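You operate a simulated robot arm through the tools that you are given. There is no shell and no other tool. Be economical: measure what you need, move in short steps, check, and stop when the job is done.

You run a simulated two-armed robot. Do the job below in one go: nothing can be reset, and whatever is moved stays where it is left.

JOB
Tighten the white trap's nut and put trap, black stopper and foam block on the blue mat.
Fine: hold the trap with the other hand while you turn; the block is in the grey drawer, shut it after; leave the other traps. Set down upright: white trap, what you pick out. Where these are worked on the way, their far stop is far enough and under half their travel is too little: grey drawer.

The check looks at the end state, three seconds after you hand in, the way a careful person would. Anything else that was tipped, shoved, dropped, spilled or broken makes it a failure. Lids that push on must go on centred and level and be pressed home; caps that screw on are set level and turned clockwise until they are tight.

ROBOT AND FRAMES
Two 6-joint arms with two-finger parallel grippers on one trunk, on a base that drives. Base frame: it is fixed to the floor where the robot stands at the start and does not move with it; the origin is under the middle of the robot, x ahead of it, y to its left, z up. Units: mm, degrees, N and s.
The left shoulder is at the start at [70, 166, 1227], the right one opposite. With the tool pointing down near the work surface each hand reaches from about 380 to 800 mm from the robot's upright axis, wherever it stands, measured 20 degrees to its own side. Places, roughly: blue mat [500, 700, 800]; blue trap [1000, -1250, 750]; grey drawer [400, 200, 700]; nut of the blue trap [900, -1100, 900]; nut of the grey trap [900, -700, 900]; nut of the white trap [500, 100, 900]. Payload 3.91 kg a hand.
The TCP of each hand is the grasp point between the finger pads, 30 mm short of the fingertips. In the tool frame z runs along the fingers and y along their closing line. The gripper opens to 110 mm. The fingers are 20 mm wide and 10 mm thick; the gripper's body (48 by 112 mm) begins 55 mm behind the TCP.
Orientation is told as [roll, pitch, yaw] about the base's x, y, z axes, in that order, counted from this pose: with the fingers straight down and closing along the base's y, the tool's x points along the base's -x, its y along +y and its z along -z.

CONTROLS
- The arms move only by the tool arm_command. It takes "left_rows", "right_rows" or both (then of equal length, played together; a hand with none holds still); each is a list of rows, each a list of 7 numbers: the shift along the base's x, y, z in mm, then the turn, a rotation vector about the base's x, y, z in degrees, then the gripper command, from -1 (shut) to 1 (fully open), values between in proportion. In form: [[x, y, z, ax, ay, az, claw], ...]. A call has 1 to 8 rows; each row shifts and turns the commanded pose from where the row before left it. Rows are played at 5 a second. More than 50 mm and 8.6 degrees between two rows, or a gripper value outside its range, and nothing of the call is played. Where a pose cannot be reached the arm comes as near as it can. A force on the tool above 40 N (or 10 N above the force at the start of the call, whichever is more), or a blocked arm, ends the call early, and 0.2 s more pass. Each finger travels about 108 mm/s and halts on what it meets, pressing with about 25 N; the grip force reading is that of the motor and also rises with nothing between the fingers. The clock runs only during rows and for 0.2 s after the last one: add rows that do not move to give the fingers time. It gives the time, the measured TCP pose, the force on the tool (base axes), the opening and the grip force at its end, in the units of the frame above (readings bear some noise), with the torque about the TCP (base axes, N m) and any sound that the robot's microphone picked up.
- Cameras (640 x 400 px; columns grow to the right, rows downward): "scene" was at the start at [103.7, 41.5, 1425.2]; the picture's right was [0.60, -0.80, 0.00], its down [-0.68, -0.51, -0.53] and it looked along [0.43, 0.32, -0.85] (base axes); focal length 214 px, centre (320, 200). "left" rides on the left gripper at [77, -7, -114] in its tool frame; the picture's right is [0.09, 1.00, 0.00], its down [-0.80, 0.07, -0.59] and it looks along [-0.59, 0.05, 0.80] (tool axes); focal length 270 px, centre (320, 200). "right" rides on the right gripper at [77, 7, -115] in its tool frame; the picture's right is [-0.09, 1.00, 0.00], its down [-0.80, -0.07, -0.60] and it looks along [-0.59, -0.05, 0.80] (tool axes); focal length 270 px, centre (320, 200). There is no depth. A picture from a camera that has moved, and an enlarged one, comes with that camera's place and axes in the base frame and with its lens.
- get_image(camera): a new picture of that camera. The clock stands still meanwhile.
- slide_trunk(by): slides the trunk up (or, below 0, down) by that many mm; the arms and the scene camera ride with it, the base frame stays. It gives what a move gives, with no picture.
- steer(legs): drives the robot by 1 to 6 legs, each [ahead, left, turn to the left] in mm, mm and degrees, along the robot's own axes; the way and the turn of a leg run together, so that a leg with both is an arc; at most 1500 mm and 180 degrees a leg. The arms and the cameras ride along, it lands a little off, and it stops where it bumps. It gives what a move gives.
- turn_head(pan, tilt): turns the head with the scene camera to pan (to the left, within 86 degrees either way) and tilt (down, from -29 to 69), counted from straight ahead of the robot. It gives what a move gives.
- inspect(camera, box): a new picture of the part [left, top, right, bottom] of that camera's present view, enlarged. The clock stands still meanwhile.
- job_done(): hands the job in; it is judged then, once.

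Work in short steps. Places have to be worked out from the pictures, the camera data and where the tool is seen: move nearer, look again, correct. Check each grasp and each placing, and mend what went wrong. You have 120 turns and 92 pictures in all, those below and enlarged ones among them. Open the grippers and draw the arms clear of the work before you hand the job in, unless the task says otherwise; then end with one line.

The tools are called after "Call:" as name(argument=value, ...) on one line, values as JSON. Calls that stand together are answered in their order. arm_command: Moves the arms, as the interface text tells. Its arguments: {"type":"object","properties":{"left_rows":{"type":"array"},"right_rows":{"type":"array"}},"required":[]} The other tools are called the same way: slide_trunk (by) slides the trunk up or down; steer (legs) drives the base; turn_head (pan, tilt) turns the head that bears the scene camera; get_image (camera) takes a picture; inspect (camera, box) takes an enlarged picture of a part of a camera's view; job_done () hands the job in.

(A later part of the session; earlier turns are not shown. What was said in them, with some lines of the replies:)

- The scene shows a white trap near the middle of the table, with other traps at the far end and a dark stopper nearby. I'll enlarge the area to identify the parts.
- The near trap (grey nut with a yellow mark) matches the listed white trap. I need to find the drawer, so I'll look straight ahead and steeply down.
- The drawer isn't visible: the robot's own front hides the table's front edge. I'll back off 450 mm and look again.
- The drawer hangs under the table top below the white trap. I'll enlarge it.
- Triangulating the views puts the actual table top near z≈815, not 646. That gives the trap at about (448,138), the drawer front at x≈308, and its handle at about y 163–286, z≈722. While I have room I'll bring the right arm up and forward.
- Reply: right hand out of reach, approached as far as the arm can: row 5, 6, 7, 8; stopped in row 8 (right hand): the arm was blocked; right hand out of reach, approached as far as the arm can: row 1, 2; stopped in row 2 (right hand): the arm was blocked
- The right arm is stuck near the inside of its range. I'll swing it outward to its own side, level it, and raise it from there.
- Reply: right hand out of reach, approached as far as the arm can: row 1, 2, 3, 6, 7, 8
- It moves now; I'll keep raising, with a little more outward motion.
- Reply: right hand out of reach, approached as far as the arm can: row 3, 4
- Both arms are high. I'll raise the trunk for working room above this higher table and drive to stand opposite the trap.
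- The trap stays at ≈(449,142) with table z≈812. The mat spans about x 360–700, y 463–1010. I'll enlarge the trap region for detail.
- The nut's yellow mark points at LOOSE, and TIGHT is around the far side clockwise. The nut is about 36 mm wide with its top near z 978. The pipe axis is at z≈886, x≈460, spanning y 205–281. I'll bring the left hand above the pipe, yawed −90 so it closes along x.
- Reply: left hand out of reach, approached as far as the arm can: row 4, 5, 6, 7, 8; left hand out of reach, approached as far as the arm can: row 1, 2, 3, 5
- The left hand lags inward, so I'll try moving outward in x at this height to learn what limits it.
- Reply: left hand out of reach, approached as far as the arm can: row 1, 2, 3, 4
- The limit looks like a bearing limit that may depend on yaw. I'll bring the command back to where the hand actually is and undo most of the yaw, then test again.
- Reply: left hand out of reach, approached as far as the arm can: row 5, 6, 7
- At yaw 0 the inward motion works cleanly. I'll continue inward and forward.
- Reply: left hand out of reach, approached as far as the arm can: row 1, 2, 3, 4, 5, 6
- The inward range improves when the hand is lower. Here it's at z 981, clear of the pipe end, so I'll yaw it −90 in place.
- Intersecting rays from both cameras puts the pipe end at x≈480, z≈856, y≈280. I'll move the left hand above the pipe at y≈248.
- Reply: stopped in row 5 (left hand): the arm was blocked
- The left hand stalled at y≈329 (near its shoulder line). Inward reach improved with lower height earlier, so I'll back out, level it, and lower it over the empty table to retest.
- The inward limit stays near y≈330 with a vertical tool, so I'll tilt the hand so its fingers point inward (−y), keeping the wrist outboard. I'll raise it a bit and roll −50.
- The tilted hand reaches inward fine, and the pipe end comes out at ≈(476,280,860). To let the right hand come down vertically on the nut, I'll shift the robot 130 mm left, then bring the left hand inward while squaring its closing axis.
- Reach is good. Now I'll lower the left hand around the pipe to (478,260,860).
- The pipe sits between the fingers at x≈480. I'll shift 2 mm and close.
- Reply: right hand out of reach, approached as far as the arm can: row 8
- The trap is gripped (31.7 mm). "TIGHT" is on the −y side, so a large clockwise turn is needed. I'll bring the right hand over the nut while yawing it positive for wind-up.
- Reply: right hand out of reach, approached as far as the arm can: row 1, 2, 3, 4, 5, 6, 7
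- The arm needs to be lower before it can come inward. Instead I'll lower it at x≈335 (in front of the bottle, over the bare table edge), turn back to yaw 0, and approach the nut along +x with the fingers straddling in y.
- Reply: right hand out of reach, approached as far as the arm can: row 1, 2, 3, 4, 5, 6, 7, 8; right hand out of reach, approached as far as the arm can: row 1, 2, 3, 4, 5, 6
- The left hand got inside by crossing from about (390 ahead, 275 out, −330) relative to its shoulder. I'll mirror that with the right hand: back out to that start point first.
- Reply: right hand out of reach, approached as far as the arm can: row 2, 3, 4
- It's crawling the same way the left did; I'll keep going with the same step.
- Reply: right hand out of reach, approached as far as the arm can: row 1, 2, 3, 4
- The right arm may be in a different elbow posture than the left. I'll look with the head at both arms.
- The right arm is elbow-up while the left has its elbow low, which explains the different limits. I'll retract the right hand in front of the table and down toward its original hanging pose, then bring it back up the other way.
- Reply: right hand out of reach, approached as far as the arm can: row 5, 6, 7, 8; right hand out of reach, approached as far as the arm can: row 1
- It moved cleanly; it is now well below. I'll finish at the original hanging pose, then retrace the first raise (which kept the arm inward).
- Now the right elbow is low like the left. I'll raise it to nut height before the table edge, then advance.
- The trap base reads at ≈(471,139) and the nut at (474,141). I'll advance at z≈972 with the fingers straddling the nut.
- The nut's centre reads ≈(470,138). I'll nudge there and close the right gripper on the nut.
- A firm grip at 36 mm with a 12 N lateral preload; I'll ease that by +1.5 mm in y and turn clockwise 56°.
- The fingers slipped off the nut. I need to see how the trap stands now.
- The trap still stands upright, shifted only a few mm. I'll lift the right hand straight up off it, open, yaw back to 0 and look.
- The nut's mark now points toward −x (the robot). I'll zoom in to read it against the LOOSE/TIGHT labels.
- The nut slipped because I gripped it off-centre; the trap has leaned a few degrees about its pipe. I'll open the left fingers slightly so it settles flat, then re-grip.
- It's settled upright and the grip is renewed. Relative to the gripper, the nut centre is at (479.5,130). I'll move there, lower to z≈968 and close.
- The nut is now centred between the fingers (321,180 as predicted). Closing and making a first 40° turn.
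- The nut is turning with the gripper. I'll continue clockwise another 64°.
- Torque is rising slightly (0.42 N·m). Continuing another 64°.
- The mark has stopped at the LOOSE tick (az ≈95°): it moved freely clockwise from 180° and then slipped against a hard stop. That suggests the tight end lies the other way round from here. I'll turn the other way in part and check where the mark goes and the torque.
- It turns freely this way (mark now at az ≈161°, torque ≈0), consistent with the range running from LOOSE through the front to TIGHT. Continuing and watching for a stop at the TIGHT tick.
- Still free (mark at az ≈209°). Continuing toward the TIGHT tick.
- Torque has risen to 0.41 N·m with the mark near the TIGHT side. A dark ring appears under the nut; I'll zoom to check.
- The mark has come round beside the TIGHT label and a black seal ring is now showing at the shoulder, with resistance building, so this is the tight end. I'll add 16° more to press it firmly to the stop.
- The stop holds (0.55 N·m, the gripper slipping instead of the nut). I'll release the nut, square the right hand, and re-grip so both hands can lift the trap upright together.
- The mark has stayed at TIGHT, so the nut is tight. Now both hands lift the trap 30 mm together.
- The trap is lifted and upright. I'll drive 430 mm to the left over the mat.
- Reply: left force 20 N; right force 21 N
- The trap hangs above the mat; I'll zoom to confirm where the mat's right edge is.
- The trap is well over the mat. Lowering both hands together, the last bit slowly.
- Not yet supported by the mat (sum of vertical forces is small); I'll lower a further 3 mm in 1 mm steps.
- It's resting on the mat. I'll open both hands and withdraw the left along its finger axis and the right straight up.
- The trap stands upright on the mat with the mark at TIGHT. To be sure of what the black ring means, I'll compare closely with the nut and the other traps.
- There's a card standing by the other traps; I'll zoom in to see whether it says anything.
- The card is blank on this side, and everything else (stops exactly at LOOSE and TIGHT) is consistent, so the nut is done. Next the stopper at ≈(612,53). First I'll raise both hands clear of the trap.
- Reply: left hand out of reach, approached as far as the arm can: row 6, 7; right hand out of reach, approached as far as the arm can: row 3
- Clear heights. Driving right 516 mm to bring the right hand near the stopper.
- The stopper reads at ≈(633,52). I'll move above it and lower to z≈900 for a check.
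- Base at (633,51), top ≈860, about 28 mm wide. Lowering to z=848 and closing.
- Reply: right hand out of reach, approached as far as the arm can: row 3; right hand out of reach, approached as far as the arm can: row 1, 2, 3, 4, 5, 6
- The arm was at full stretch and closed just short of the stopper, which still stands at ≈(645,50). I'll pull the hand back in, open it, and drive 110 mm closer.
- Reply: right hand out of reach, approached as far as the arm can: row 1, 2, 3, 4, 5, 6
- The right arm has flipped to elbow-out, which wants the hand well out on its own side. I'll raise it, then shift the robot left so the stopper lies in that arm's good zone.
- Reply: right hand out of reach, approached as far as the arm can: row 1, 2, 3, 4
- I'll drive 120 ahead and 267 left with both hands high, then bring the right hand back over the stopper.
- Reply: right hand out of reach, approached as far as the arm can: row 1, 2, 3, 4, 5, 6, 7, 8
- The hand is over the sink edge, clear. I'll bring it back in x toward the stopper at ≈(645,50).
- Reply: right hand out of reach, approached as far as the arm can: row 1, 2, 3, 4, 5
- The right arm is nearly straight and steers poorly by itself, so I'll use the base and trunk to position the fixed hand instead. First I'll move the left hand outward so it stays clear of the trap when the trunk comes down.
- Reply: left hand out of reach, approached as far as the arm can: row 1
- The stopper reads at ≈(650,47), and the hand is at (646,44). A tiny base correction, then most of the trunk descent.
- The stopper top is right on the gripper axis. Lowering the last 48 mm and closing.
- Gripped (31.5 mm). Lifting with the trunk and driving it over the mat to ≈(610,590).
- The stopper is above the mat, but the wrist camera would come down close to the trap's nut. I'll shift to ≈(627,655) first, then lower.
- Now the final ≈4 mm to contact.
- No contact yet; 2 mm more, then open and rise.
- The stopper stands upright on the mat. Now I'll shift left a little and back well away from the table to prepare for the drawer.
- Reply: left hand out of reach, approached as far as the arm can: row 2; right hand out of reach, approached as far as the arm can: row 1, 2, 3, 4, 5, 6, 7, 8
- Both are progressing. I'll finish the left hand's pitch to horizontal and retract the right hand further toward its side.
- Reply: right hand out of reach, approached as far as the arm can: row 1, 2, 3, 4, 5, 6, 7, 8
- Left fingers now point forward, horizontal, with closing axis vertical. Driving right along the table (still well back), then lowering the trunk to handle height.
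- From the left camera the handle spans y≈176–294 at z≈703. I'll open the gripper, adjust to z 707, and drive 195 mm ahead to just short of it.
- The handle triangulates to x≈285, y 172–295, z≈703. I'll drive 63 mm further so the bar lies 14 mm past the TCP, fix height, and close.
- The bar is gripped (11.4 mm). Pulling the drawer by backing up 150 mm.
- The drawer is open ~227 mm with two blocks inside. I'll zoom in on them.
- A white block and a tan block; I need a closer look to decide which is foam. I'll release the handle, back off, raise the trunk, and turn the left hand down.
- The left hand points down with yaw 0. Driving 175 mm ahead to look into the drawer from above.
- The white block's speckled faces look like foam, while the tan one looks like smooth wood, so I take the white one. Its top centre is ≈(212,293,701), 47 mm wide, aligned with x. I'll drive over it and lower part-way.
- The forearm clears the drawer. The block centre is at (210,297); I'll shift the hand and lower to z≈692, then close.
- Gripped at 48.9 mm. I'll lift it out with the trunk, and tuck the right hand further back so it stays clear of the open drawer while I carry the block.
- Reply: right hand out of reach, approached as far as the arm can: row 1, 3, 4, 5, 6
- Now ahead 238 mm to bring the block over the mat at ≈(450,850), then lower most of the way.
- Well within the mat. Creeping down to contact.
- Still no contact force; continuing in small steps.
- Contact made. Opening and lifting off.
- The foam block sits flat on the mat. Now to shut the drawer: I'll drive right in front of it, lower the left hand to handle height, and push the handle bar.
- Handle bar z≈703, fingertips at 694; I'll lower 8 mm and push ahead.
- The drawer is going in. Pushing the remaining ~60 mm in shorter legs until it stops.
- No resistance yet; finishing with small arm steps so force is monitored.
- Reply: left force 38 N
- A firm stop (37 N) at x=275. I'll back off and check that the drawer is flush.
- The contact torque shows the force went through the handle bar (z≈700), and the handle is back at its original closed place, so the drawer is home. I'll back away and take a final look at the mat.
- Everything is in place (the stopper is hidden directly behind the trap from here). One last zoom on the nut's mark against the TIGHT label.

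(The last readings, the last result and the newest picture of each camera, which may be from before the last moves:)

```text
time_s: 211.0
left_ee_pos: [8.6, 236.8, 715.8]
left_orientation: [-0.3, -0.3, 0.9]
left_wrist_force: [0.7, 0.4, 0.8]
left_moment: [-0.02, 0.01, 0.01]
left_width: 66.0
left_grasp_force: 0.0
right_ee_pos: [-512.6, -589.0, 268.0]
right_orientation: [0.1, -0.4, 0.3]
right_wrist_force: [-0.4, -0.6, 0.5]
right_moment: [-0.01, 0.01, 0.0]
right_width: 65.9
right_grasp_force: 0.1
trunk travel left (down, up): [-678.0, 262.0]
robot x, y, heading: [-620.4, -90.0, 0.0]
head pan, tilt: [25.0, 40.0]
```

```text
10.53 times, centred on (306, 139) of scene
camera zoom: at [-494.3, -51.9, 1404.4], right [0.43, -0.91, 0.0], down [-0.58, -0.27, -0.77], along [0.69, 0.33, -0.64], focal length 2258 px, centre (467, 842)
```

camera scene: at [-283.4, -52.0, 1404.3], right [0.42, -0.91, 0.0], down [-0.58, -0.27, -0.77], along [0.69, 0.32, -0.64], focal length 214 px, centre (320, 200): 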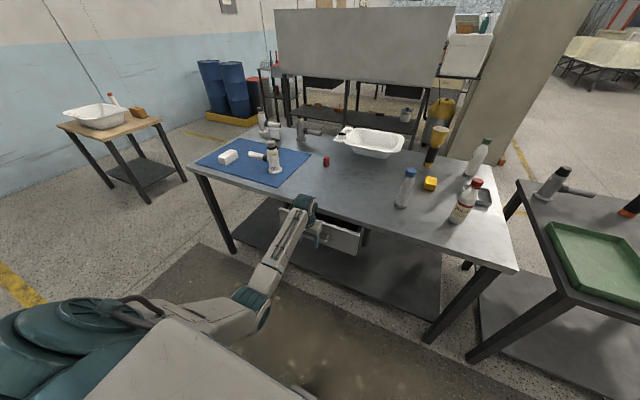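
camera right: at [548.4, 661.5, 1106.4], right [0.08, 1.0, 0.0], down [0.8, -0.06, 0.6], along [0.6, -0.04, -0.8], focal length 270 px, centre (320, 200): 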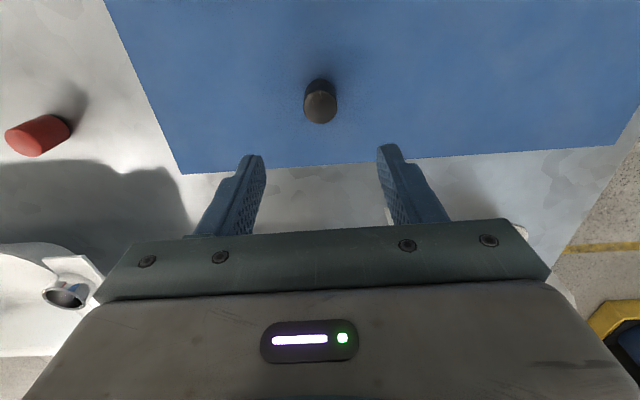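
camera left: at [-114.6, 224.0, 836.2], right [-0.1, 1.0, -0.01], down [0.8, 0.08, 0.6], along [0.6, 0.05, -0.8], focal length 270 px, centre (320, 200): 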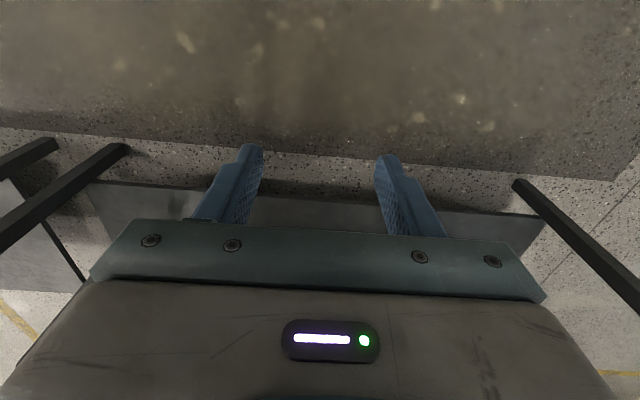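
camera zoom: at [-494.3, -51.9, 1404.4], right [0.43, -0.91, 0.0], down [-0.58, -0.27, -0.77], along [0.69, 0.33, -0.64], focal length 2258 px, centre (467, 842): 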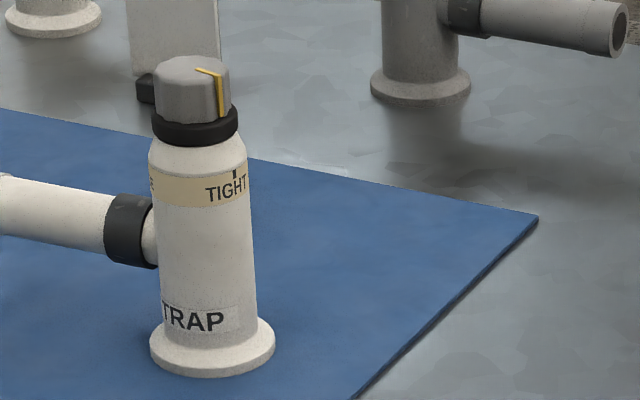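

The yellow mark is lined up with the TIGHT tick, the trap is upright on the mat, and the drawer is shut. Handing in.

Call:
job_done()

```text
The job is handed in.
```

The white trap's nut is tight: its mark sits on the TIGHT tick. The nut only went that way counter-clockwise, because clockwise it hit a stop at LOOSE. The trap stands upright on the blue mat with the black stopper and the white block, and the grey drawer is shut. I took the white block as the foam one because of its speckled texture and left the tan block in the drawer.
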